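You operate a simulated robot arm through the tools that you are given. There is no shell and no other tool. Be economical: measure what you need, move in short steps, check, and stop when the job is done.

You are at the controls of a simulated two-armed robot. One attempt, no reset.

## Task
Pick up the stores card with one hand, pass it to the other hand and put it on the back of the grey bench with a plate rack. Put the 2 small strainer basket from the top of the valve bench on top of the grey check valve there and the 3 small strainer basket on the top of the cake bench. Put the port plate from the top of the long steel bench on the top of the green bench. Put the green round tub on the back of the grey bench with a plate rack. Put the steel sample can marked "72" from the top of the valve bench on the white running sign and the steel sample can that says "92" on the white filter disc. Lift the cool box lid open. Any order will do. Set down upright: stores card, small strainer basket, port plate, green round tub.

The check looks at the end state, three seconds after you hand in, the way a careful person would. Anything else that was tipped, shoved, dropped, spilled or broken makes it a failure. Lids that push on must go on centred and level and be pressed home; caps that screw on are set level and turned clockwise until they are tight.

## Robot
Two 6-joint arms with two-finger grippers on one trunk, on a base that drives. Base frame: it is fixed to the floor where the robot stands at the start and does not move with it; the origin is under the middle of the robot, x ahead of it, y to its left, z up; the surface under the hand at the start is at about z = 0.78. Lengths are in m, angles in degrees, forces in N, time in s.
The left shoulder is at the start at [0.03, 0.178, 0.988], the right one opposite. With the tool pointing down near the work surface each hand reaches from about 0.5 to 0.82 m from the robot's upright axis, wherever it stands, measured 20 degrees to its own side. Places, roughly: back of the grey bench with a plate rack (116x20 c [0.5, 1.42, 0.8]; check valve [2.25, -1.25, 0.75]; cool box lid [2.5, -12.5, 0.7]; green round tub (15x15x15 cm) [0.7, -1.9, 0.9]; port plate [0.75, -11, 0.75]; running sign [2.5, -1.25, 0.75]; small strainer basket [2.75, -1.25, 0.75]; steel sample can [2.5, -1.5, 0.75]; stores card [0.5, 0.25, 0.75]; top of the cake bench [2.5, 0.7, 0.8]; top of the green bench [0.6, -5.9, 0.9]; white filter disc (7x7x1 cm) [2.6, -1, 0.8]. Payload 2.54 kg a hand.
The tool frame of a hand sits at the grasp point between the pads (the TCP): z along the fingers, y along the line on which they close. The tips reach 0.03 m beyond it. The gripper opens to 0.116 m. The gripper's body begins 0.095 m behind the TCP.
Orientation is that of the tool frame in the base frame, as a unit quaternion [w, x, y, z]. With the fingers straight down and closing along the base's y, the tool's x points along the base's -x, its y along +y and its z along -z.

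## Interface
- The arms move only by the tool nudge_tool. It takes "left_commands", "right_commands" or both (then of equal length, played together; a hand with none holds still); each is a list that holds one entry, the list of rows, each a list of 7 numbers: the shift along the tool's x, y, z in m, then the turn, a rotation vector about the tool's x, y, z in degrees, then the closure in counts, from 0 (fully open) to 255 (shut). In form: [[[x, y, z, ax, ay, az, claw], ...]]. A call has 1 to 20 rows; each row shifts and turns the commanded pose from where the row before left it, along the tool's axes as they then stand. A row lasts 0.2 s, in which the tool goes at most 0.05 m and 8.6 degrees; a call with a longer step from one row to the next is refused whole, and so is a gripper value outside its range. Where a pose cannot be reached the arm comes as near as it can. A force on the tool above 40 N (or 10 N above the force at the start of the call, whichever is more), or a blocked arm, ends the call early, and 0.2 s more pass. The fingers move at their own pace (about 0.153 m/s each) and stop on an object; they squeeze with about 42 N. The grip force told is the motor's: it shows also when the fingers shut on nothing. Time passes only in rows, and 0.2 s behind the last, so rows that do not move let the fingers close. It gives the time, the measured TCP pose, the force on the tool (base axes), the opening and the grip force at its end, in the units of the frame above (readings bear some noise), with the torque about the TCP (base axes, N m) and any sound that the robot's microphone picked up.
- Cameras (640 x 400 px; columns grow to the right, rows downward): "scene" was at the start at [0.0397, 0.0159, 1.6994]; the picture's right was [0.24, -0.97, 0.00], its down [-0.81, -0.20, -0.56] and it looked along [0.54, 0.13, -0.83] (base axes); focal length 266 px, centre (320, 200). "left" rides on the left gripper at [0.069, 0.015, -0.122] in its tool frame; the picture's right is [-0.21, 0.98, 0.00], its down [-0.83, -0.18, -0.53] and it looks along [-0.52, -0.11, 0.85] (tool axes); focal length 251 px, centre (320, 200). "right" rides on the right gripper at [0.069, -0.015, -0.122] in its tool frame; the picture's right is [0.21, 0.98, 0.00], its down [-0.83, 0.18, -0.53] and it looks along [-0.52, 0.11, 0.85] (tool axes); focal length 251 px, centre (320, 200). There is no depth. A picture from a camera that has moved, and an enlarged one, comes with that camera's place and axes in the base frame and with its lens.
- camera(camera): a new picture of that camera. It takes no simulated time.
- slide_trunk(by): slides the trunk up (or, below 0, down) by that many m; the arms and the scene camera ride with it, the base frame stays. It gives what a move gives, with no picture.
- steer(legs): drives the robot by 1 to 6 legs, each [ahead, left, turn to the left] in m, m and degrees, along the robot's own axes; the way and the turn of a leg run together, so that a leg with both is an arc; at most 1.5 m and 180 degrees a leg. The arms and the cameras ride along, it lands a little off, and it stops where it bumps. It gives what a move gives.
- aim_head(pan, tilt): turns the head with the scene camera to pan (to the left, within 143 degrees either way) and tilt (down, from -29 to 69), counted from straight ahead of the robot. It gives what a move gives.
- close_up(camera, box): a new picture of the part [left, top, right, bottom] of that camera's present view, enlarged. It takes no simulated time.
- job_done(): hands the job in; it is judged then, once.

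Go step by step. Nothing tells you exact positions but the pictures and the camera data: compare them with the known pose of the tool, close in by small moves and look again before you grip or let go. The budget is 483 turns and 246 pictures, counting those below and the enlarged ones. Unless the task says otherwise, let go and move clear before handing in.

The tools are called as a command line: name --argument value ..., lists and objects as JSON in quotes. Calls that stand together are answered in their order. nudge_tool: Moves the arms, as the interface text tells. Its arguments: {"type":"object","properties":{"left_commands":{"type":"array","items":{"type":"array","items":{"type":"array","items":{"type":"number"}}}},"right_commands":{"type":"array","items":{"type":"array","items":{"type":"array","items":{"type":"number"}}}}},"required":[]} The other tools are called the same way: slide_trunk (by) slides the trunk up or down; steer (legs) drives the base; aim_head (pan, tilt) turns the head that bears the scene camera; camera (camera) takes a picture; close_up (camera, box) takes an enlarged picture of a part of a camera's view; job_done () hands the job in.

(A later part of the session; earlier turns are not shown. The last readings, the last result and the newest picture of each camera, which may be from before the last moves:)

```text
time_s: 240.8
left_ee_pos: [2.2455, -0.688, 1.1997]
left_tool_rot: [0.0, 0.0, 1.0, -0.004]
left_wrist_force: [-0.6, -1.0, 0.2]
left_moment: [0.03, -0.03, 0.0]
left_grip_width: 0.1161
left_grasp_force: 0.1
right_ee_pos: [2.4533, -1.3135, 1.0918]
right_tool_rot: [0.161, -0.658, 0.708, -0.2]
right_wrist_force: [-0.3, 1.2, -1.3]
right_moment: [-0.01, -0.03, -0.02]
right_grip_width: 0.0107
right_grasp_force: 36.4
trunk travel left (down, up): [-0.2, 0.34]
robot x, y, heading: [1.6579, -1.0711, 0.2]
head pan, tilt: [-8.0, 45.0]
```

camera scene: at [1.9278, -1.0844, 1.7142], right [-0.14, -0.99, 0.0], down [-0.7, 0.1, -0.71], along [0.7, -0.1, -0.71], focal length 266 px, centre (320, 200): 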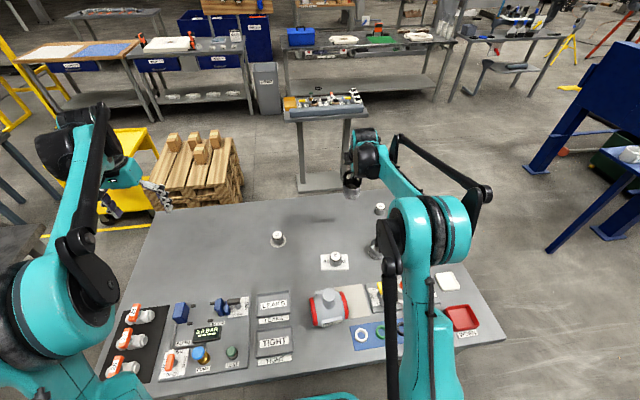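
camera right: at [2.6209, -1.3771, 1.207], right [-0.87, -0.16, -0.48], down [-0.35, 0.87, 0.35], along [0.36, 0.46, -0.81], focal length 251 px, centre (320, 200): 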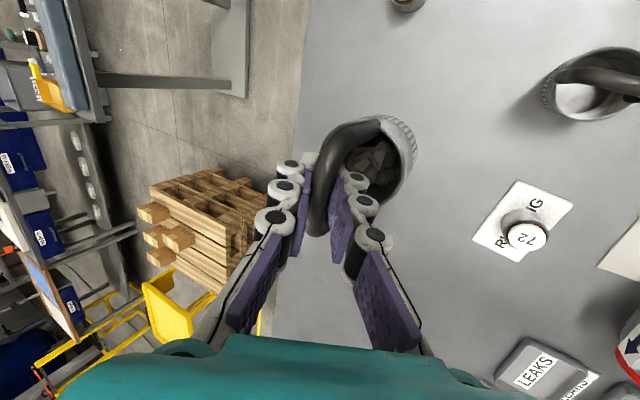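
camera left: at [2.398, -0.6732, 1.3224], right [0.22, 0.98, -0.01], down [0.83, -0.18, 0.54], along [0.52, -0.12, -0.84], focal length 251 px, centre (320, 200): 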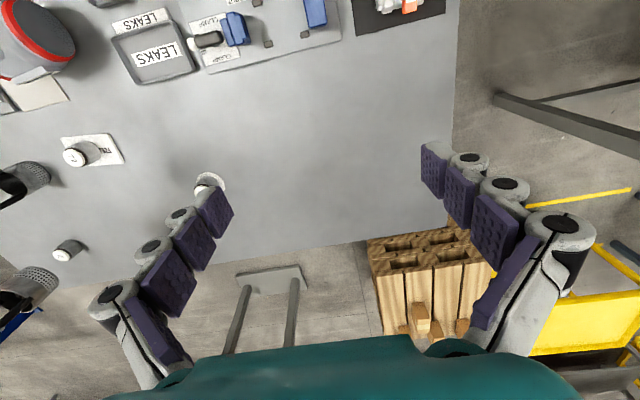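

nudge_tool --right_commands '[[[-0.0218, 0.0231, -0.0198, 0, 0, 0, 255], [-0.0218, 0.0231, -0.0198, 0, 0, 0, 255], [-0.0218, 0.0231, -0.0198, 0, 0, 0, 255], [-0.0218, 0.0231, -0.0198, 0, 0, 0, 255], [-0.0218, 0.0231, -0.0198, 0, 0, 0, 255], [-0.0218, 0.0231, -0.0198, 0, 0, 0, 255], [0, 0, 0, 0, 0, 0, 255]]]'

camera --camera "right"

camera --camera "scene"

```text
time_s: 242.4
left_ee_pos: [2.2468, -0.6885, 1.1985]
left_tool_rot: [-0.002, 0.0, 1.0, -0.005]
left_wrist_force: [0.3, 0.2, 0.3]
left_moment: [0.0, -0.01, -0.01]
left_grip_width: 0.1158
left_grasp_force: 0.0
right_ee_pos: [2.2877, -1.1674, 1.1208]
right_tool_rot: [0.161, -0.658, 0.708, -0.199]
right_wrist_force: [0.6, 0.4, -2.5]
right_moment: [0.0, 0.01, 0.03]
right_grip_width: 0.0109
right_grasp_force: 36.5
trunk travel left (down, up): [-0.2, 0.34]
robot x, y, heading: [1.659, -1.0745, 0.2]
head pan, tilt: [-8.0, 45.0]
```

```text
137 pictures are left
camera right: at [2.2361, -1.2277, 1.2373], right [-0.87, -0.16, -0.47], down [-0.35, 0.87, 0.35], along [0.36, 0.47, -0.81], focal length 251 px, centre (320, 200)
```

right: 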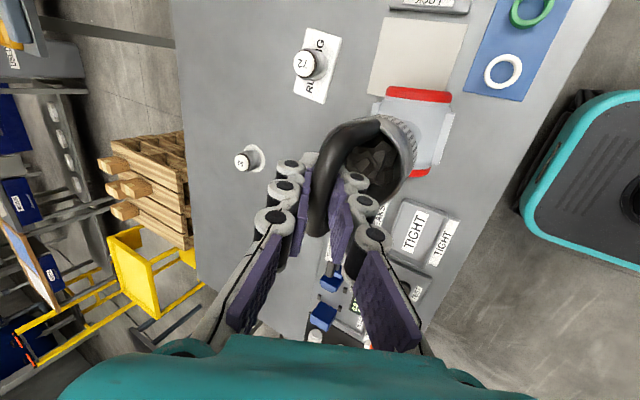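

```text
136 pictures are left
camera scene: at [1.709, -1.0847, 1.7141], right [-0.14, -0.99, 0.0], down [-0.7, 0.1, -0.71], along [0.7, -0.1, -0.71], focal length 266 px, centre (320, 200)
```

scene: 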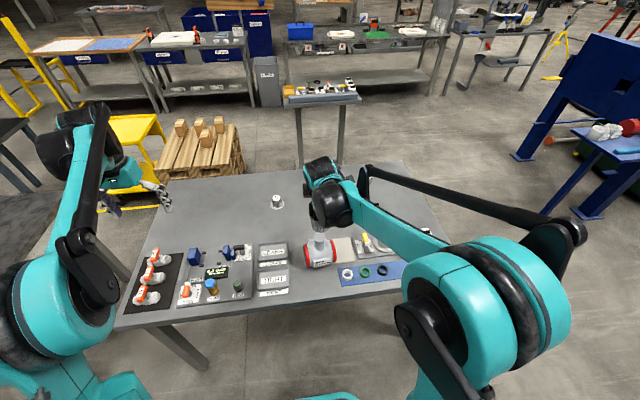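

close_up --camera "scene" --box '[280, 205, 360, 270]'

close_up --camera "right" --box '[290, 80, 470, 220]'

```text
6.15 times, centred on (320, 238) of scene
camera zoom: at [1.709, -1.0847, 1.7141], right [-0.14, -0.99, 0.0], down [-0.7, 0.1, -0.71], along [0.7, -0.1, -0.71], focal length 1640 px, centre (320, -31)
```

zoom: 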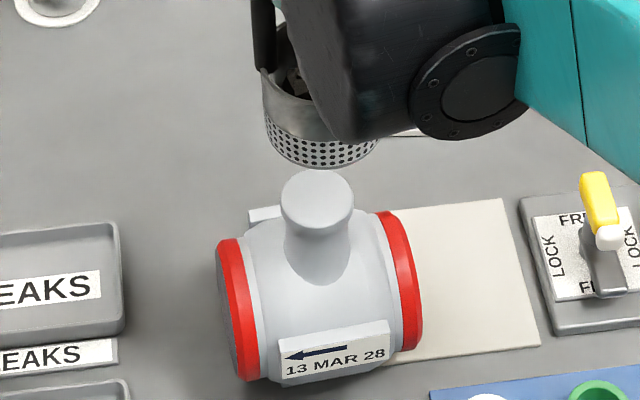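

```text
2.86 times, centred on (380, 150) of right
camera zoom: at [2.2361, -1.2277, 1.2373], right [-0.87, -0.16, -0.47], down [-0.35, 0.87, 0.35], along [0.36, 0.47, -0.81], focal length 718 px, centre (149, 343)
```

zoom: 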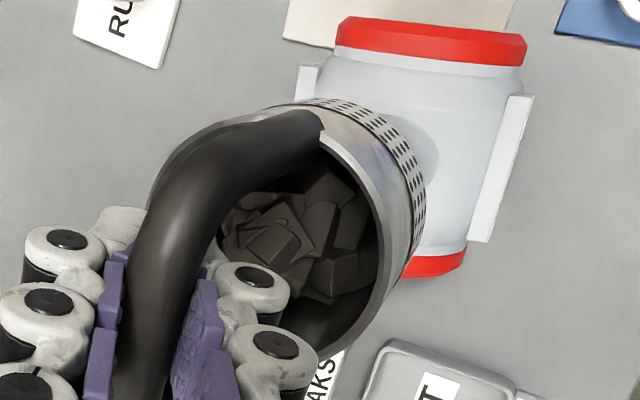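

The basket is centred over the neck within millimetres. Lowering slowly.

nudge_tool --right_commands '[[[-0.003, 0.0065, 0.019, 0, 0, 0, 255], [-0.0007, 0.0099, 0.0174, 0, 0, 0, 255], [-0.0004, 0.005, 0.0087, 0, 0, 0, 255], [0, 0, 0, 0, 0, 0, 255]]]'

close_up --camera "scene" --box '[280, 205, 360, 270]'

```text
time_s: 243.4
left_ee_pos: [2.2458, -0.6865, 1.1992]
left_tool_rot: [0.0, 0.0, 1.0, -0.004]
left_wrist_force: [-0.3, -0.2, -0.5]
left_moment: [0.01, -0.03, 0.02]
left_grip_width: 0.1162
left_grasp_force: 0.0
right_ee_pos: [2.2908, -1.1651, 1.0726]
right_tool_rot: [0.161, -0.659, 0.708, -0.199]
right_wrist_force: [0.6, 0.3, -2.6]
right_moment: [0.03, -0.03, 0.01]
right_grip_width: 0.0111
right_grasp_force: 36.6
trunk travel left (down, up): [-0.2, 0.34]
robot x, y, heading: [1.6559, -1.0703, -0.1]
head pan, tilt: [-8.0, 45.0]
```

```text
6.15 times, centred on (320, 238) of scene
camera zoom: at [1.7077, -1.0841, 1.7142], right [-0.14, -0.99, 0.0], down [-0.7, 0.1, -0.71], along [0.7, -0.1, -0.71], focal length 1640 px, centre (320, -31)
```

zoom: 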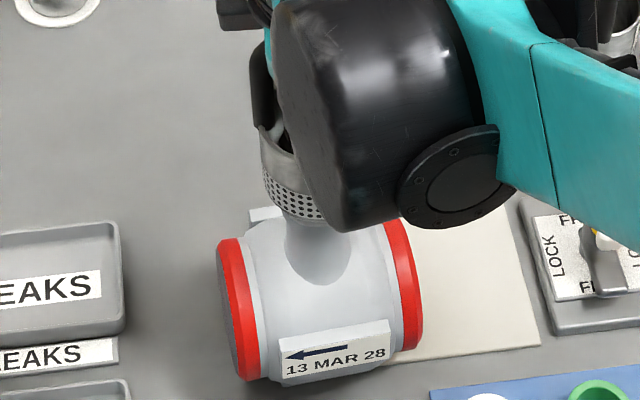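

nudge_tool --right_commands '[[[-0.0003, 0.004, 0.007, 0, 0, 0, 255], [0, 0, 0, 0, 0, 0, 255]]]'

nudge_tool --right_commands '[[[-0.0002, 0.0025, 0.0043, 0, 0, 0, 255], [0, 0, 0, 0, 0, 0, 255]]]'

nudge_tool --right_commands '[[[-0.0001, 0.0015, 0.0026, 0, 0, 0, 255], [0, 0, 0, 0, 0, 0, 255]]]'

```text
time_s: 244.0
left_ee_pos: [2.2464, -0.687, 1.1993]
left_tool_rot: [0.0, 0.0, 1.0, -0.005]
left_wrist_force: [0.0, 0.6, -0.6]
left_moment: [0.01, -0.03, 0.0]
left_grip_width: 0.1159
left_grasp_force: 0.0
right_ee_pos: [2.2896, -1.1647, 1.0625]
right_tool_rot: [0.16, -0.658, 0.708, -0.199]
right_wrist_force: [-0.3, -0.1, -2.2]
right_moment: [0.01, -0.01, -0.04]
right_grip_width: 0.0109
right_grasp_force: 36.4
trunk travel left (down, up): [-0.2, 0.34]
robot x, y, heading: [1.6544, -1.0735, 0.1]
head pan, tilt: [-8.0, 45.0]
```

```text
time_s: 244.6
left_ee_pos: [2.2457, -0.6875, 1.1982]
left_tool_rot: [0.0, 0.0, 1.0, -0.004]
left_wrist_force: [-0.2, -0.2, 1.2]
left_moment: [-0.03, 0.01, 0.02]
left_grip_width: 0.1158
left_grasp_force: 0.1
right_ee_pos: [2.2896, -1.1657, 1.0583]
right_tool_rot: [0.16, -0.658, 0.709, -0.199]
right_wrist_force: [0.1, -0.4, -1.3]
right_moment: [-0.01, 0.0, 0.02]
right_grip_width: 0.0111
right_grasp_force: 36.3
trunk travel left (down, up): [-0.2, 0.34]
robot x, y, heading: [1.6591, -1.0764, 0.1]
head pan, tilt: [-8.0, 45.0]
```

```text
time_s: 245.2
left_ee_pos: [2.2457, -0.6886, 1.1985]
left_tool_rot: [0.0, 0.0, 1.0, -0.004]
left_wrist_force: [-0.4, -0.5, 0.3]
left_moment: [0.03, 0.01, -0.01]
left_grip_width: 0.116
left_grasp_force: 0.0
right_ee_pos: [2.2903, -1.1655, 1.0539]
right_tool_rot: [0.161, -0.658, 0.708, -0.199]
right_wrist_force: [0.3, -0.9, -1.4]
right_moment: [0.01, -0.02, -0.01]
right_grip_width: 0.0109
right_grasp_force: 36.5
trunk travel left (down, up): [-0.2, 0.34]
robot x, y, heading: [1.6552, -1.0754, -0.1]
head pan, tilt: [-8.0, 45.0]
```

nudge_tool --right_commands '[[[-0.0001, 0.0015, 0.0026, 0, 0, 0, 255], [0, 0, 0, 0, 0, 0, 255]]]'

nudge_tool --right_commands '[[[-0.0001, 0.0012, 0.0022, 0, 0, 0, 255], [0, 0, 0, 0, 0, 0, 255]]]'

nudge_tool --right_commands '[[[-0.0001, 0.0012, 0.0022, 0, 0, 0, 255], [0, 0, 0, 0, 0, 0, 255]]]'

```text
time_s: 245.8
left_ee_pos: [2.2451, -0.6879, 1.1984]
left_tool_rot: [0.0, 0.0, 1.0, -0.004]
left_wrist_force: [0.7, 0.3, 0.4]
left_moment: [0.02, 0.0, -0.03]
left_grip_width: 0.116
left_grasp_force: 0.1
right_ee_pos: [2.289, -1.1654, 1.0521]
right_tool_rot: [0.161, -0.658, 0.708, -0.199]
right_wrist_force: [-0.2, 0.6, -1.5]
right_moment: [0.02, 0.0, -0.02]
right_grip_width: 0.0111
right_grasp_force: 36.3
trunk travel left (down, up): [-0.2, 0.34]
robot x, y, heading: [1.6537, -1.0738, -0.0]
head pan, tilt: [-8.0, 45.0]
```

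```text
time_s: 246.4
left_ee_pos: [2.2447, -0.6891, 1.2002]
left_tool_rot: [0.001, 0.001, 1.0, -0.005]
left_wrist_force: [0.2, -0.1, -0.2]
left_moment: [0.01, 0.04, -0.02]
left_grip_width: 0.116
left_grasp_force: 0.1
right_ee_pos: [2.2891, -1.1671, 1.0519]
right_tool_rot: [0.161, -0.657, 0.708, -0.201]
right_wrist_force: [1.8, -1.3, 24.0]
right_moment: [0.36, -0.05, 0.01]
right_grip_width: 0.0109
right_grasp_force: 36.6
trunk travel left (down, up): [-0.2, 0.34]
robot x, y, heading: [1.6542, -1.0766, -0.2]
head pan, tilt: [-8.0, 45.0]
```

```text
time_s: 247.0
left_ee_pos: [2.243, -0.6877, 1.2]
left_tool_rot: [0.001, 0.001, 1.0, -0.005]
left_wrist_force: [0.5, -0.2, -0.1]
left_moment: [0.03, 0.02, 0.04]
left_grip_width: 0.1161
left_grasp_force: 0.1
right_ee_pos: [2.2879, -1.1671, 1.0483]
right_tool_rot: [0.161, -0.658, 0.708, -0.2]
right_wrist_force: [4.0, -5.2, 32.7]
right_moment: [-0.16, 0.07, 0.03]
right_grip_width: 0.0111
right_grasp_force: 36.9
trunk travel left (down, up): [-0.2, 0.34]
robot x, y, heading: [1.6555, -1.0745, -0.0]
head pan, tilt: [-8.0, 45.0]
```

nudge_tool --right_commands '[[[0, -0.0015, -0.0026, 0, 0, 0, 255], [0, 0, 0, 0, 0, 0, 255]]]'

close_up --camera "right" --box '[290, 80, 470, 220]'

close_up --camera "scene" --box '[280, 215, 360, 270]'

```text
time_s: 247.6
left_ee_pos: [2.2462, -0.6861, 1.1982]
left_tool_rot: [0.0, 0.0, 1.0, -0.004]
left_wrist_force: [0.1, -0.1, 0.0]
left_moment: [0.02, 0.03, 0.01]
left_grip_width: 0.116
left_grasp_force: 0.1
right_ee_pos: [2.2882, -1.1646, 1.0483]
right_tool_rot: [0.161, -0.659, 0.708, -0.197]
right_wrist_force: [0.2, -0.2, -1.5]
right_moment: [0.0, -0.01, -0.03]
right_grip_width: 0.0109
right_grasp_force: 37.2
trunk travel left (down, up): [-0.2, 0.34]
robot x, y, heading: [1.655, -1.0712, -0.2]
head pan, tilt: [-8.0, 45.0]
```

```text
2.86 times, centred on (380, 150) of right
camera zoom: at [2.2379, -1.2255, 1.1644], right [-0.87, -0.16, -0.47], down [-0.35, 0.87, 0.35], along [0.36, 0.47, -0.81], focal length 718 px, centre (149, 343)
```

zoom: 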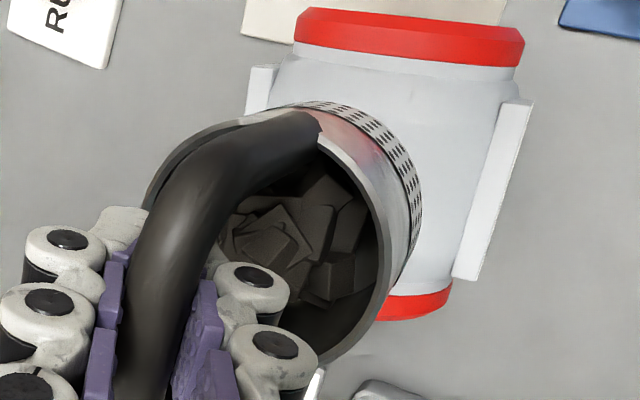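

```text
7.27 times, centred on (320, 242) of scene
camera zoom: at [1.708, -1.0839, 1.7139], right [-0.14, -0.99, 0.0], down [-0.7, 0.1, -0.71], along [0.7, -0.1, -0.71], focal length 1938 px, centre (320, -109)
```

zoom: 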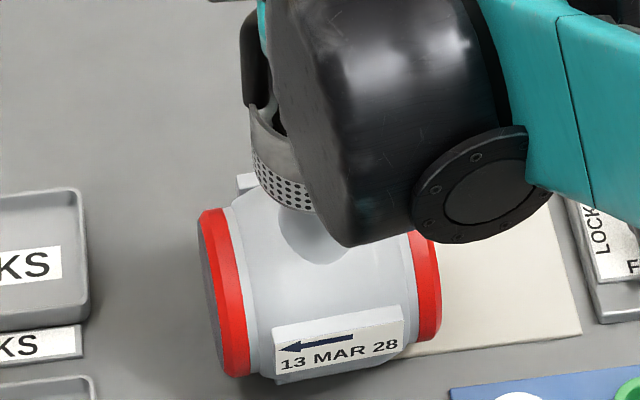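

nudge_tool --right_commands '[[[0, 0.0008, 0.0013, 0, 0, 0, 255], [0, 0, 0, 0, 0, 0, 255]]]'

```text
time_s: 248.2
left_ee_pos: [2.245, -0.6873, 1.1983]
left_tool_rot: [0.0, 0.0, 1.0, -0.004]
left_wrist_force: [-0.1, 0.6, -0.9]
left_moment: [-0.01, -0.03, -0.01]
left_grip_width: 0.1161
left_grasp_force: 0.0
right_ee_pos: [2.2889, -1.1664, 1.0494]
right_tool_rot: [0.16, -0.659, 0.708, -0.199]
right_wrist_force: [-0.2, 0.3, -0.9]
right_moment: [0.07, 0.03, -0.03]
right_grip_width: 0.0109
right_grasp_force: 36.4
trunk travel left (down, up): [-0.2, 0.34]
robot x, y, heading: [1.6614, -1.074, -0.1]
head pan, tilt: [-8.0, 45.0]
```

Nearly resting. I open gently and look before withdrawing.

nudge_tool --right_commands '[[[0, 0, 0, 0, 0, 0, 235], [0, 0, 0, 0, 0, 0, 220], [0, 0, 0, 0, 0, 0, 205], [0, 0, 0, 0, 0, 0, 190], [0, 0, 0, 0, 0, 0, 180], [0, 0, 0, 0, 0, 0, 180]]]'

close_up --camera "right" --box '[240, 80, 480, 240]'

```text
time_s: 249.6
left_ee_pos: [2.2457, -0.6883, 1.1982]
left_tool_rot: [-0.001, 0.0, 1.0, -0.005]
left_wrist_force: [-0.2, 0.2, 0.3]
left_moment: [0.03, -0.03, -0.03]
left_grip_width: 0.1161
left_grasp_force: 0.0
right_ee_pos: [2.2896, -1.1671, 1.0488]
right_tool_rot: [0.16, -0.658, 0.708, -0.2]
right_wrist_force: [-0.2, 0.0, -0.5]
right_moment: [0.01, 0.01, -0.02]
right_grip_width: 0.034
right_grasp_force: 0.1
trunk travel left (down, up): [-0.2, 0.34]
robot x, y, heading: [1.6575, -1.071, 0.0]
head pan, tilt: [-8.0, 45.0]
```

```text
2.50 times, centred on (360, 160) of right
camera zoom: at [2.2378, -1.2265, 1.1641], right [-0.86, -0.16, -0.48], down [-0.35, 0.87, 0.35], along [0.36, 0.47, -0.81], focal length 629 px, centre (220, 300)
```

zoom: 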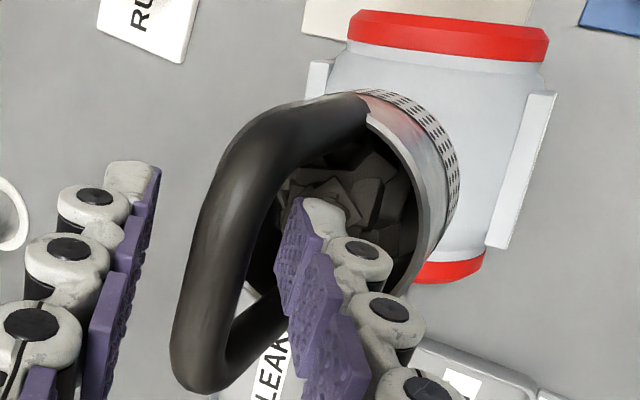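

It rests stably. Withdrawing along the fingers.

nudge_tool --right_commands '[[[0, 0, -0.015, 0, 0, 0, 175], [0, 0, -0.025, 0, 0, 0, 175], [0, 0, -0.035, 0, 0, 0, 175], [0, 0, -0.04, 0, 0, 0, 175], [0.02, -0.02, -0.03, 0, 0, 0, 175], [0.03, -0.03, -0.015, 0, 0, 0, 175]]]'

camera --camera "right"

close_up --camera "scene" --box '[260, 190, 380, 280]'

```text
time_s: 251.0
left_ee_pos: [2.2469, -0.688, 1.1983]
left_tool_rot: [-0.001, 0.0, 1.0, -0.004]
left_wrist_force: [0.4, -0.8, 0.6]
left_moment: [0.03, 0.03, 0.01]
left_grip_width: 0.116
left_grasp_force: 0.1
right_ee_pos: [2.2517, -1.2081, 1.2154]
right_tool_rot: [0.161, -0.658, 0.708, -0.199]
right_wrist_force: [-0.3, 0.3, 0.3]
right_moment: [0.04, -0.02, -0.02]
right_grip_width: 0.0361
right_grasp_force: 0.1
trunk travel left (down, up): [-0.2, 0.34]
robot x, y, heading: [1.6536, -1.0746, 0.0]
head pan, tilt: [-8.0, 45.0]
```

```text
129 pictures are left
camera right: at [2.2001, -1.2688, 1.3314], right [-0.87, -0.16, -0.47], down [-0.35, 0.87, 0.35], along [0.36, 0.47, -0.81], focal length 251 px, centre (320, 200)
```

right: 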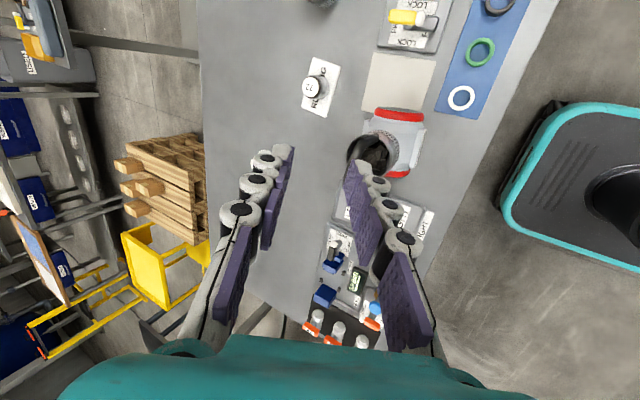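

```text
4.44 times, centred on (320, 235) of scene
camera zoom: at [1.7084, -1.0849, 1.7141], right [-0.14, -0.99, 0.0], down [-0.7, 0.1, -0.71], along [0.7, -0.1, -0.71], focal length 1184 px, centre (320, 44)
```

zoom: 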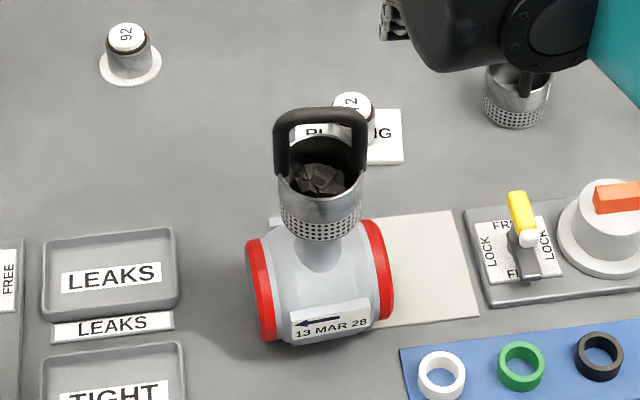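

Basket 2 mm stands centred on the valve. Now I straighten the right hand and look down the aisle to the right.

nudge_tool --right_commands '[[[0, 0, 0, -7.5, 0, 0, 0], [0, 0, 0, -7.5, 0, 0, 0], [0, 0, 0, -7.5, 0, 0, 0], [0, 0, 0, -7.5, 0, 0, 0], [0, 0, 0, 0, 0, 8.5, 0], [0, 0, 0, 0, 0, 8.5, 0], [0, 0, 0, 0, 0, 8.5, 0], [0, 0, 0, 0, 0, 8.5, 0], [0, 0, 0, 0, 0, 8.5, 0], [0, 0, 0, 0, 0, 8.5, 0], [0, 0, 0, 0, 0, 8.5, 0], [0, 0, 0, 0, 0, 8.5, 0], [0, 0, 0, 0, 0, 8.5, 0], [0, 0, 0, 0, 0, 8.5, 0]]]'

steer --legs '[[-0.15, 0, 0]]'

aim_head --pan -95 --tilt 22

camera --camera "scene"

```text
time_s: 254.0
left_ee_pos: [2.2459, -0.6865, 1.1985]
left_tool_rot: [-0.001, 0.0, 1.0, -0.005]
left_wrist_force: [0.3, -0.6, 1.0]
left_moment: [0.0, -0.03, -0.02]
left_grip_width: 0.1159
left_grasp_force: 0.0
right_ee_pos: [2.2502, -1.207, 1.214]
right_tool_rot: [-0.004, -0.002, 1.0, -0.016]
right_wrist_force: [0.6, -0.5, -0.1]
right_moment: [0.03, 0.0, 0.02]
right_grip_width: 0.1161
right_grasp_force: 0.1
trunk travel left (down, up): [-0.2, 0.34]
robot x, y, heading: [1.6562, -1.0716, -0.1]
head pan, tilt: [-8.0, 45.0]
```

```text
time_s: 255.4
left_ee_pos: [2.0988, -0.689, 1.199]
left_tool_rot: [0.0, 0.001, 1.0, -0.005]
left_wrist_force: [-0.1, -1.0, -0.4]
left_moment: [0.0, -0.06, -0.01]
left_grip_width: 0.1159
left_grasp_force: 0.1
right_ee_pos: [2.102, -1.208, 1.2152]
right_tool_rot: [-0.004, -0.002, 1.0, -0.016]
right_wrist_force: [-0.1, 0.1, -0.6]
right_moment: [0.01, -0.04, -0.02]
right_grip_width: 0.1158
right_grasp_force: 0.1
trunk travel left (down, up): [-0.2, 0.34]
robot x, y, heading: [1.5093, -1.0744, -0.1]
head pan, tilt: [-8.0, 45.0]
```

```text
time_s: 257.0
left_ee_pos: [2.1, -0.6892, 1.1977]
left_tool_rot: [0.0, 0.001, 1.0, -0.005]
left_wrist_force: [0.2, 0.3, 0.6]
left_moment: [-0.02, 0.0, -0.04]
left_grip_width: 0.1161
left_grasp_force: 0.1
right_ee_pos: [2.1021, -1.2085, 1.2148]
right_tool_rot: [-0.005, -0.002, 1.0, -0.018]
right_wrist_force: [0.2, 0.4, -0.7]
right_moment: [0.03, -0.01, -0.02]
right_grip_width: 0.116
right_grasp_force: 0.1
trunk travel left (down, up): [-0.2, 0.34]
robot x, y, heading: [1.5081, -1.073, -0.2]
head pan, tilt: [-95.0, 22.0]
```

```text
127 pictures are left
camera scene: at [1.4717, -1.165, 1.7496], right [-1.0, 0.09, 0.0], down [0.03, 0.37, -0.93], along [-0.08, -0.92, -0.37], focal length 266 px, centre (320, 200)
```

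scene: 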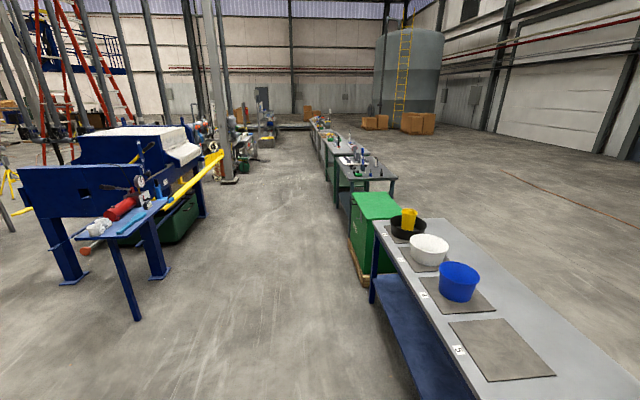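

The aisle toward -y is clear. I strafe right along it, a few metres at a time.

steer --legs '[[-0.12, -1.4, 0], [0, -1.5, 0], [0, -1.4, 0]]'

camera --camera "scene"

```text
time_s: 277.9
left_ee_pos: [1.996, -5.0673, 1.1991]
left_tool_rot: [0.0, 0.008, 1.0, -0.004]
left_wrist_force: [-0.6, -0.4, 0.8]
left_moment: [0.0, 0.04, -0.04]
left_grip_width: 0.116
left_grasp_force: 0.1
right_ee_pos: [1.9926, -5.5871, 1.214]
right_tool_rot: [-0.004, 0.006, 1.0, -0.016]
right_wrist_force: [-0.4, 0.4, 0.2]
right_moment: [-0.03, -0.02, -0.01]
right_grip_width: 0.1159
right_grasp_force: 0.1
trunk travel left (down, up): [-0.2, 0.34]
robot x, y, heading: [1.4003, -5.4407, -1.1]
head pan, tilt: [-95.0, 22.0]
```

```text
126 pictures are left
camera scene: at [1.3613, -5.5348, 1.7496], right [-0.99, 0.1, 0.0], down [0.04, 0.37, -0.93], along [-0.1, -0.92, -0.37], focal length 266 px, centre (320, 200)
```

scene: 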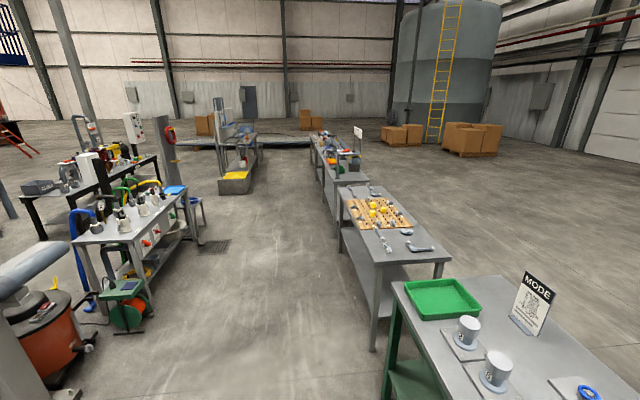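

The green bench (green legs) is on the right here. I continue toward the long steel bench.

steer --legs '[[-0.05, -1.4, 1.1], [0, -1.5, 0], [0, -1.2, 0]]'

camera --camera "scene"

```text
time_s: 297.6
left_ee_pos: [1.9611, -9.1452, 1.1999]
left_tool_rot: [0.001, -0.006, 1.0, -0.004]
left_wrist_force: [-0.2, 0.4, 0.2]
left_moment: [-0.04, 0.0, -0.03]
left_grip_width: 0.1158
left_grasp_force: 0.1
right_ee_pos: [1.9734, -9.6648, 1.2136]
right_tool_rot: [-0.004, -0.009, 1.0, -0.016]
right_wrist_force: [-0.5, -0.4, 0.7]
right_moment: [-0.01, 0.0, 0.01]
right_grip_width: 0.1161
right_grasp_force: 0.1
trunk travel left (down, up): [-0.2, 0.34]
robot x, y, heading: [1.3776, -9.5362, 1.0]
head pan, tilt: [-95.0, 22.0]
```

```text
125 pictures are left
camera scene: at [1.3403, -9.6321, 1.7496], right [-1.0, 0.07, 0.0], down [0.03, 0.37, -0.93], along [-0.07, -0.92, -0.37], focal length 266 px, centre (320, 200)
```

scene: 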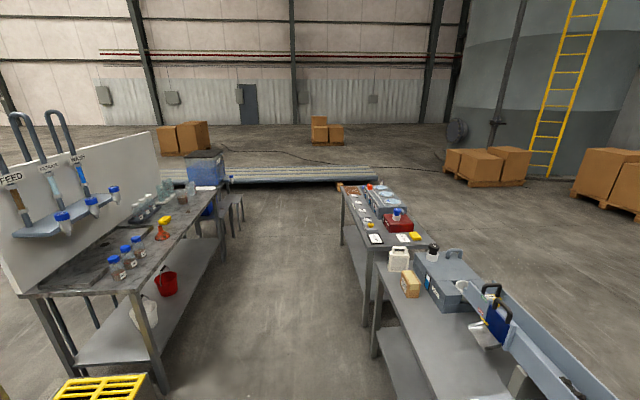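

close_up --camera "scene" --box '[330, 170, 530, 295]'

close_up --camera "scene" --box '[140, 130, 280, 250]'

aim_head --pan -130 --tilt 35

camera --camera "scene"

```text
3.20 times, centred on (430, 232) of scene
camera zoom: at [1.3403, -9.6321, 1.7496], right [-1.0, 0.07, 0.0], down [0.03, 0.37, -0.93], along [-0.07, -0.92, -0.37], focal length 853 px, centre (-32, 96)
```

zoom: 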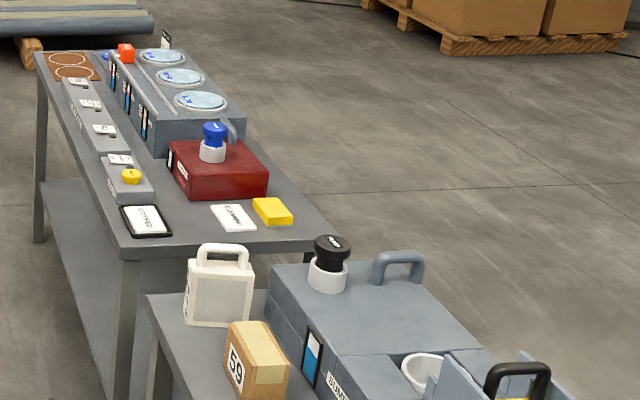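

```text
3.33 times, centred on (210, 190) of scene
camera zoom: at [1.3403, -9.6321, 1.7496], right [-1.0, 0.07, 0.0], down [0.03, 0.37, -0.93], along [-0.07, -0.92, -0.37], focal length 888 px, centre (687, 233)
```

zoom: 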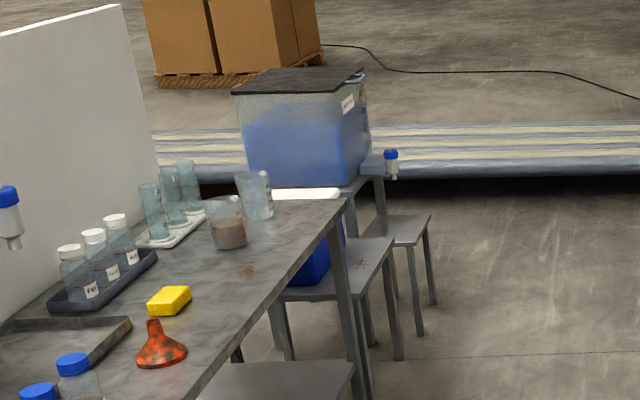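

```text
time_s: 298.6
left_ee_pos: [1.9609, -9.1458, 1.1971]
left_tool_rot: [0.0, -0.006, 1.0, -0.004]
left_wrist_force: [-0.6, 0.2, -0.3]
left_moment: [-0.01, 0.0, -0.01]
left_grip_width: 0.1159
left_grasp_force: 0.2
right_ee_pos: [1.9719, -9.665, 1.2146]
right_tool_rot: [-0.004, -0.01, 1.0, -0.016]
right_wrist_force: [-0.5, 0.2, 0.3]
right_moment: [0.02, -0.01, -0.02]
right_grip_width: 0.116
right_grasp_force: 0.1
trunk travel left (down, up): [-0.2, 0.34]
robot x, y, heading: [1.3766, -9.5347, 0.5]
head pan, tilt: [-130.0, 35.0]
```

```text
122 pictures are left
camera scene: at [1.2914, -9.6075, 1.7291], right [-0.78, 0.63, 0.0], down [0.36, 0.44, -0.82], along [-0.52, -0.64, -0.57], focal length 266 px, centre (320, 200)
```

scene: 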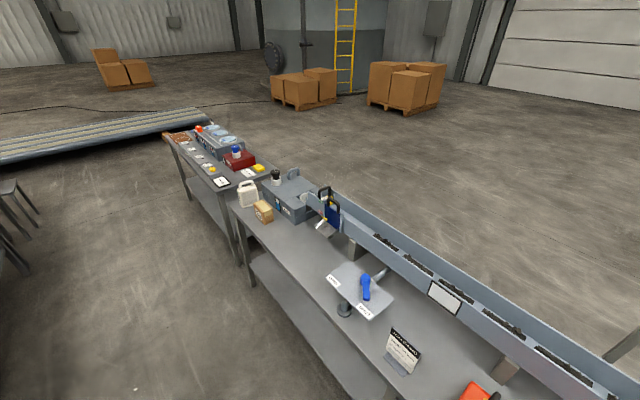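

close_up --camera "scene" --box '[160, 120, 300, 225]'

close_up --camera "scene" --box '[230, 160, 470, 340]'

```text
3.81 times, centred on (230, 172) of scene
camera zoom: at [1.2914, -9.6075, 1.7291], right [-0.78, 0.63, 0.0], down [0.36, 0.44, -0.82], along [-0.52, -0.64, -0.57], focal length 1015 px, centre (663, 305)
```

zoom: 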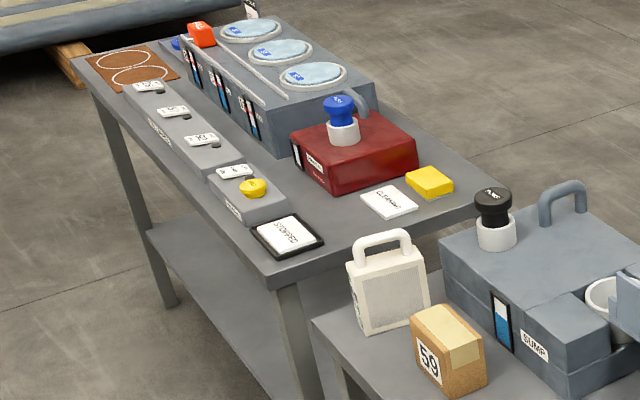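

```text
2.22 times, centred on (350, 250) of scene
camera zoom: at [1.2914, -9.6075, 1.7291], right [-0.78, 0.63, 0.0], down [0.36, 0.44, -0.82], along [-0.52, -0.64, -0.57], focal length 592 px, centre (253, 89)
```

zoom: 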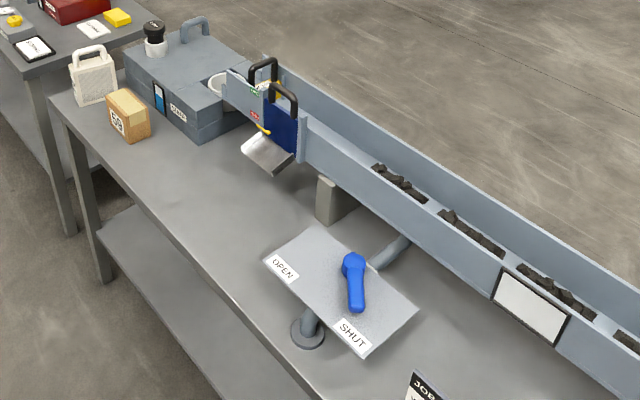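

The white slab with a handle at about (0.79, -10.90) on the long bench's end appears to be the port plate. I turn the robot to face that bench and look closer.

steer --legs '[[0.2, 0, 0], [0, 0, -179.5], [0, 1.15, 0]]'

aim_head --pan 20 --tilt 45

camera --camera "scene"

```text
time_s: 312.9
left_ee_pos: [1.0894, -11.1134, 1.1992]
left_tool_rot: [-0.004, 0.999, 0.033, 0.0]
left_wrist_force: [0.8, -0.6, -0.4]
left_moment: [0.02, 0.0, 0.01]
left_grip_width: 0.1159
left_grasp_force: 0.1
right_ee_pos: [1.0528, -10.5953, 1.2138]
right_tool_rot: [-0.018, 0.999, 0.036, 0.004]
right_wrist_force: [0.3, -0.5, 0.0]
right_moment: [0.01, 0.02, -0.01]
right_grip_width: 0.116
right_grasp_force: 0.0
trunk travel left (down, up): [-0.2, 0.34]
robot x, y, heading: [1.658, -10.6877, -176.5]
head pan, tilt: [-130.0, 35.0]
```

```text
time_s: 315.3
left_ee_pos: [1.0894, -11.1133, 1.198]
left_tool_rot: [-0.004, 0.999, 0.032, 0.0]
left_wrist_force: [-0.4, 0.0, 0.1]
left_moment: [-0.01, 0.0, -0.02]
left_grip_width: 0.1159
left_grasp_force: 0.1
right_ee_pos: [1.0527, -10.5958, 1.2153]
right_tool_rot: [-0.017, 0.999, 0.035, 0.004]
right_wrist_force: [-0.2, -0.5, 0.0]
right_moment: [-0.01, 0.01, 0.0]
right_grip_width: 0.116
right_grasp_force: 0.1
trunk travel left (down, up): [-0.2, 0.34]
robot x, y, heading: [1.6527, -10.6908, -176.3]
head pan, tilt: [20.0, 45.0]
```

```text
119 pictures are left
camera scene: at [1.61, -10.7235, 1.7142], right [-0.4, 0.92, 0.0], down [0.65, 0.28, -0.71], along [-0.65, -0.28, -0.71], focal length 266 px, centre (320, 200)
```

scene: 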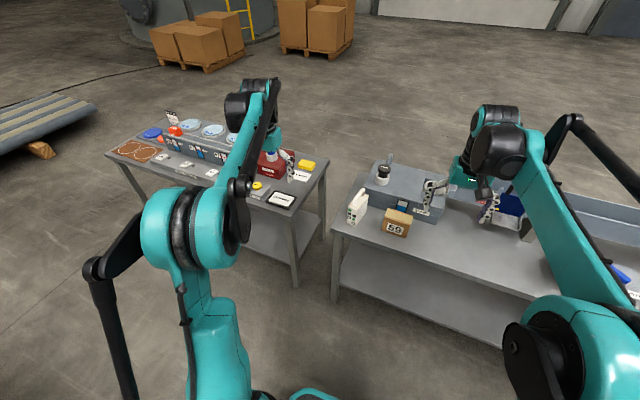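

close_up --camera "scene" --box '[320, 150, 480, 250]'

close_up --camera "left" --box '[0, 0, 640, 400]'

```text
4.00 times, centred on (400, 200) of scene
camera zoom: at [1.61, -10.7235, 1.7142], right [-0.4, 0.92, 0.0], down [0.65, 0.28, -0.71], along [-0.65, -0.28, -0.71], focal length 1066 px, centre (0, 200)
```

zoom: 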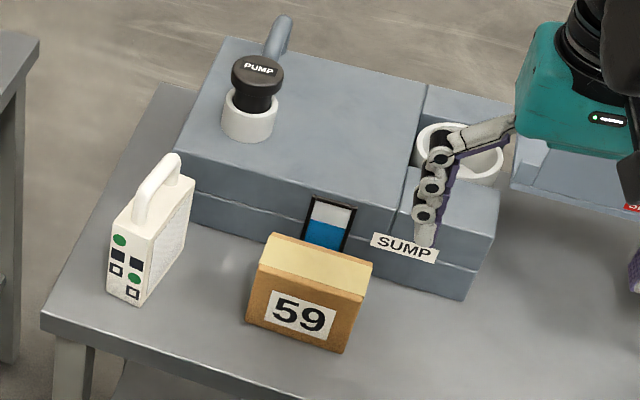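

```text
1.00 times, centred on (320, 200) of left (not enlarged: the box is as wide or as high as the picture)
camera zoom: at [1.16, -11.1246, 1.3223], right [-0.15, -0.99, -0.01], down [-0.84, 0.12, 0.54], along [-0.53, 0.09, -0.84], focal length 251 px, centre (320, 200)
```

zoom: 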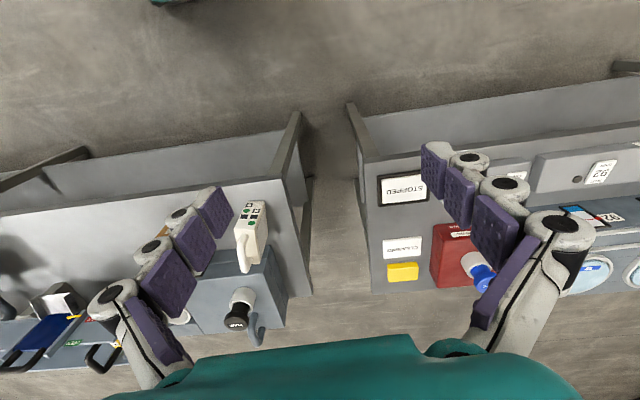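

The white block with green/black symbols and a top handle sits at the end of the long bench; I take it as the port plate. I drive closer and measure its handle.

steer --legs '[[0.22, 0, -3.5]]'

close_up --camera "scene" --box '[290, 160, 450, 260]'

camera --camera "left"

```text
time_s: 317.0
left_ee_pos: [0.842, -11.0805, 1.198]
left_tool_rot: [-0.005, 1.0, -0.001, 0.001]
left_wrist_force: [-0.2, -0.5, -0.3]
left_moment: [0.0, -0.06, 0.02]
left_grip_width: 0.1161
left_grasp_force: 0.0
right_ee_pos: [0.8387, -10.5622, 1.2142]
right_tool_rot: [-0.017, 1.0, 0.001, 0.005]
right_wrist_force: [-0.9, 0.6, 0.4]
right_moment: [0.0, -0.07, -0.02]
right_grip_width: 0.1157
right_grasp_force: 0.1
trunk travel left (down, up): [-0.2, 0.34]
robot x, y, heading: [1.4333, -10.6993, 179.8]
head pan, tilt: [20.0, 45.0]
```

```text
4.00 times, centred on (370, 210) of scene
camera zoom: at [1.3849, -10.7272, 1.7141], right [-0.34, 0.94, 0.0], down [0.67, 0.24, -0.71], along [-0.66, -0.24, -0.71], focal length 1066 px, centre (120, 160)
```

zoom: 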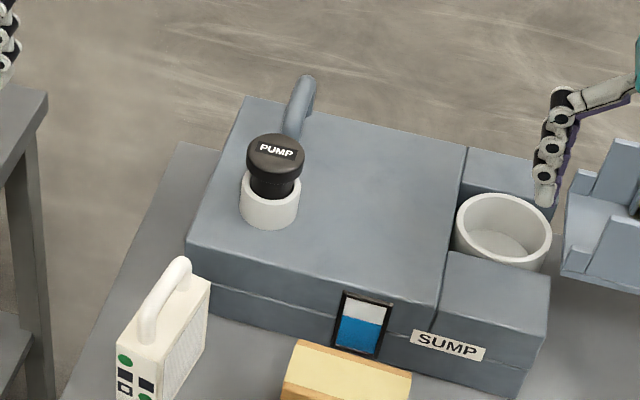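

```text
115 pictures are left
camera left: at [0.9099, -11.098, 1.322], right [-0.22, -0.98, -0.01], down [-0.83, 0.18, 0.53], along [-0.52, 0.12, -0.85], focal length 251 px, centre (320, 200)
```

left: 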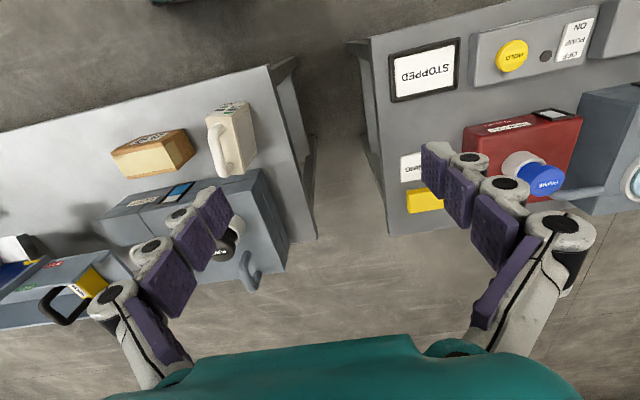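

close_up --camera "left" --box '[170, 80, 290, 200]'

```text
3.33 times, centred on (230, 140) of left
camera zoom: at [0.9099, -11.098, 1.322], right [-0.22, -0.98, -0.01], down [-0.83, 0.18, 0.53], along [-0.52, 0.12, -0.85], focal length 838 px, centre (620, 400)
```

zoom: 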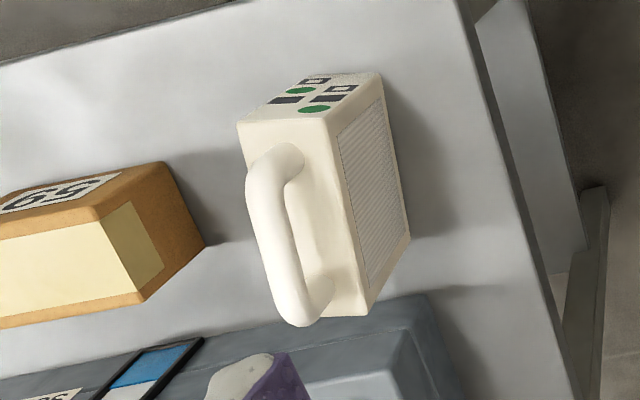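

The handle bar is centred at (0.797, -10.898, 0.935), running along x. I move the left hand above it.

nudge_tool --left_commands '[[[-0.011, -0.0456, 0, 0, 0, 6, 160], [-0.006, -0.0456, 0, 0, 0, 0, 160], [-0.006, -0.0456, 0, 0, 0, 0, 160], [-0.003, -0.0456, 0, 0, 0, 0, 160], [0, 0, 0.045, 0, 0, 0, 160], [0, 0, 0.045, 0, 0, 0, 160], [0, 0, 0.045, 0, 0, 0, 160], [0, 0, 0.045, 0, 0, 0, 160], [0, 0, 0, 0, 0, 0, 160]]]'

camera --camera "left"

```text
time_s: 319.0
left_ee_pos: [0.8327, -10.8979, 1.0204]
left_tool_rot: [-0.005, 0.999, -0.054, 0.001]
left_wrist_force: [-0.3, -0.8, -0.2]
left_moment: [0.02, 0.01, 0.0]
left_grip_width: 0.0432
left_grasp_force: 0.0
right_ee_pos: [0.838, -10.5606, 1.214]
right_tool_rot: [-0.018, 1.0, 0.002, 0.005]
right_wrist_force: [-0.8, -1.2, 0.2]
right_moment: [0.01, 0.02, -0.01]
right_grip_width: 0.1158
right_grasp_force: 0.0
trunk travel left (down, up): [-0.2, 0.34]
robot x, y, heading: [1.4346, -10.7004, 179.7]
head pan, tilt: [20.0, 45.0]
```

```text
113 pictures are left
camera left: at [0.8987, -10.9214, 1.1447], right [-0.32, -0.95, -0.01], down [-0.8, 0.26, 0.54], along [-0.51, 0.18, -0.84], focal length 251 px, centre (320, 200)
```

left: 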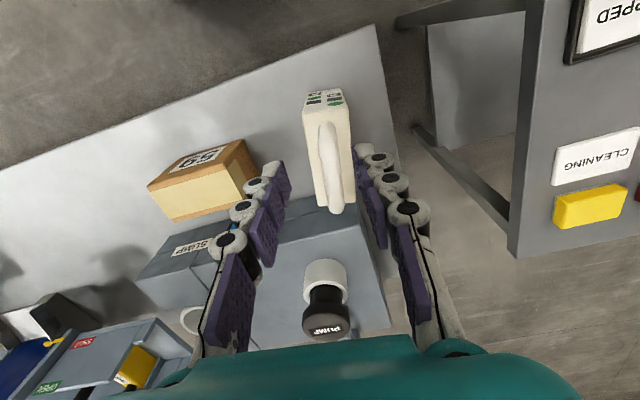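

nudge_tool --left_commands '[[[-0.034, 0.001, 0.01, 0, 0, 0, 160], [0, 0, 0.035, 0, 0, 0, 160], [0, 0, 0.03, 0, 0, 0, 160], [0, 0, 0, 0, 0, 0, 160]]]'

camera --camera "left"

```text
time_s: 320.0
left_ee_pos: [0.7978, -10.8965, 0.9448]
left_tool_rot: [-0.005, 0.999, -0.053, -0.001]
left_wrist_force: [0.6, 0.9, -0.3]
left_moment: [0.01, 0.03, -0.01]
left_grip_width: 0.0433
left_grasp_force: 0.1
right_ee_pos: [0.8401, -10.5616, 1.2155]
right_tool_rot: [-0.017, 1.0, 0.002, 0.004]
right_wrist_force: [0.0, 0.9, -0.2]
right_moment: [-0.02, 0.03, 0.01]
right_grip_width: 0.1161
right_grasp_force: 0.0
trunk travel left (down, up): [-0.2, 0.34]
robot x, y, heading: [1.4331, -10.699, 179.9]
head pan, tilt: [20.0, 45.0]
```

```text
112 pictures are left
camera left: at [0.8643, -10.92, 1.0682], right [-0.32, -0.95, -0.01], down [-0.8, 0.26, 0.54], along [-0.51, 0.18, -0.84], focal length 251 px, centre (320, 200)
```

left: 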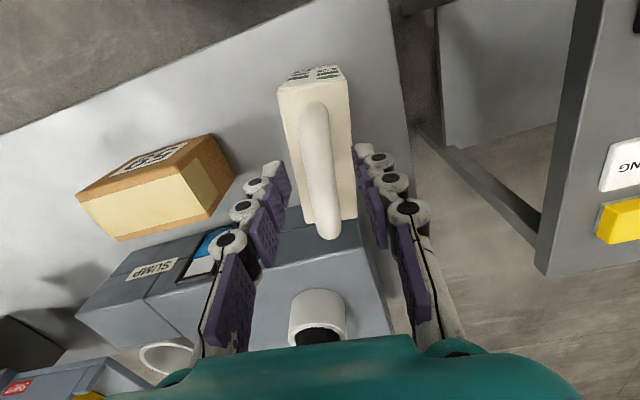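

Fingers straddle the handle. Grip and lift.

nudge_tool --left_commands '[[[0, 0, 0, 0, 0, 0, 255], [0, 0, 0, 0, 0, 0, 255], [0, 0, 0, 0, 0, 0, 255], [0, 0, -0.02, 0, 0, 0, 255], [0, 0, -0.03, 0, 0, 0, 255], [0, 0, -0.04, 0, 0, 0, 255], [0, 0, -0.04, 0, 0, 0, 255], [0, 0, -0.04, 0, 0, 0, 255]]]'

camera --camera "left"

close_up --camera "scene" --box '[240, 140, 400, 260]'

```text
time_s: 321.8
left_ee_pos: [0.7984, -10.8939, 1.1185]
left_tool_rot: [-0.004, 0.999, -0.054, -0.001]
left_wrist_force: [1.0, 0.3, -2.8]
left_moment: [0.01, -0.01, -0.01]
left_grip_width: 0.0156
left_grasp_force: 42.0
right_ee_pos: [0.8399, -10.5628, 1.2139]
right_tool_rot: [-0.017, 1.0, 0.001, 0.004]
right_wrist_force: [-0.5, -0.1, -0.2]
right_moment: [-0.02, 0.01, 0.04]
right_grip_width: 0.116
right_grasp_force: 0.2
trunk travel left (down, up): [-0.2, 0.34]
robot x, y, heading: [1.4321, -10.6991, 180.3]
head pan, tilt: [20.0, 45.0]
```

```text
111 pictures are left
camera left: at [0.8657, -10.9174, 1.2403], right [-0.32, -0.95, -0.01], down [-0.8, 0.26, 0.54], along [-0.51, 0.18, -0.84], focal length 251 px, centre (320, 200)
```

left: 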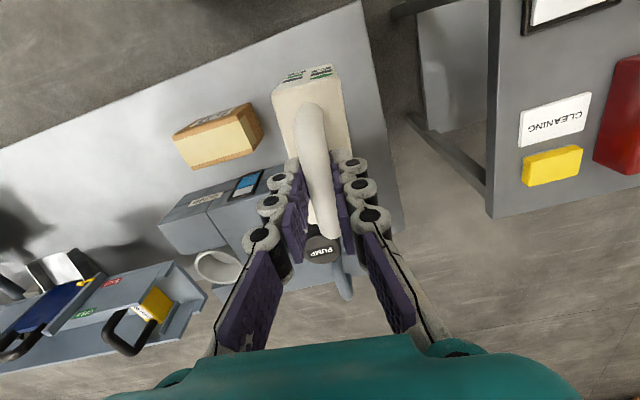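

```text
3.33 times, centred on (320, 200) of scene
camera zoom: at [1.387, -10.7271, 1.7142], right [-0.34, 0.94, 0.0], down [0.66, 0.24, -0.71], along [-0.67, -0.24, -0.71], focal length 888 px, centre (320, 200)
```

zoom: 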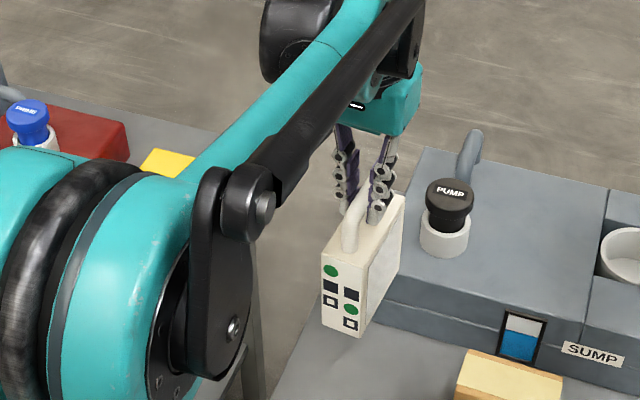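

Held securely. I back off and drive along the aisle to the green bench.

steer --legs '[[-0.15, 0, 0], [0, -1.4, 0], [0, -1.5, 0], [0, -1.4, 0]]'

aim_head --pan 0 --tilt 40

camera --camera "scene"

```text
time_s: 343.5
left_ee_pos: [0.9674, -6.5486, 1.1158]
left_tool_rot: [-0.004, 0.998, -0.057, 0.0]
left_wrist_force: [0.3, -0.7, -3.1]
left_moment: [-0.02, -0.04, 0.0]
left_grip_width: 0.0156
left_grasp_force: 41.2
right_ee_pos: [1.0108, -6.2166, 1.2157]
right_tool_rot: [-0.016, 1.0, -0.003, 0.005]
right_wrist_force: [0.0, -0.1, 0.4]
right_moment: [0.02, 0.0, -0.03]
right_grip_width: 0.116
right_grasp_force: 0.0
trunk travel left (down, up): [-0.2, 0.34]
robot x, y, heading: [1.598, -6.3582, 179.5]
head pan, tilt: [20.0, 45.0]
```

```text
time_s: 344.4
left_ee_pos: [0.9671, -6.5488, 1.1168]
left_tool_rot: [-0.004, 0.998, -0.057, 0.0]
left_wrist_force: [0.2, 0.1, -3.7]
left_moment: [0.01, -0.05, -0.02]
left_grip_width: 0.0154
left_grasp_force: 41.4
right_ee_pos: [1.0102, -6.2177, 1.2133]
right_tool_rot: [-0.016, 1.0, -0.003, 0.006]
right_wrist_force: [1.0, -0.6, 0.2]
right_moment: [0.02, -0.01, 0.0]
right_grip_width: 0.1158
right_grasp_force: 0.0
trunk travel left (down, up): [-0.2, 0.34]
robot x, y, heading: [1.604, -6.3602, 179.2]
head pan, tilt: [0.0, 40.0]
```

```text
109 pictures are left
camera scene: at [1.548, -6.3598, 1.7214], right [0.01, 1.0, 0.0], down [0.64, -0.01, -0.77], along [-0.77, 0.01, -0.64], focal length 266 px, centre (320, 200)
```

scene: 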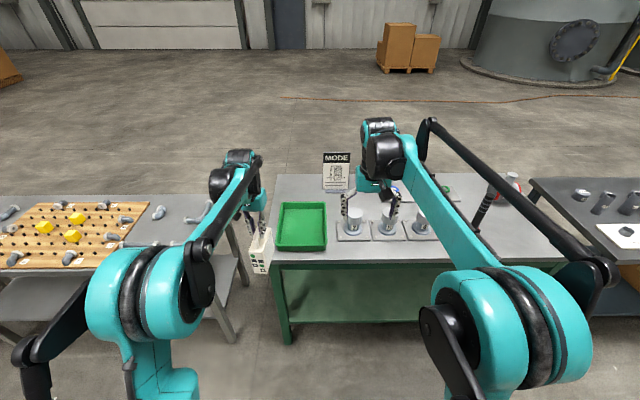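

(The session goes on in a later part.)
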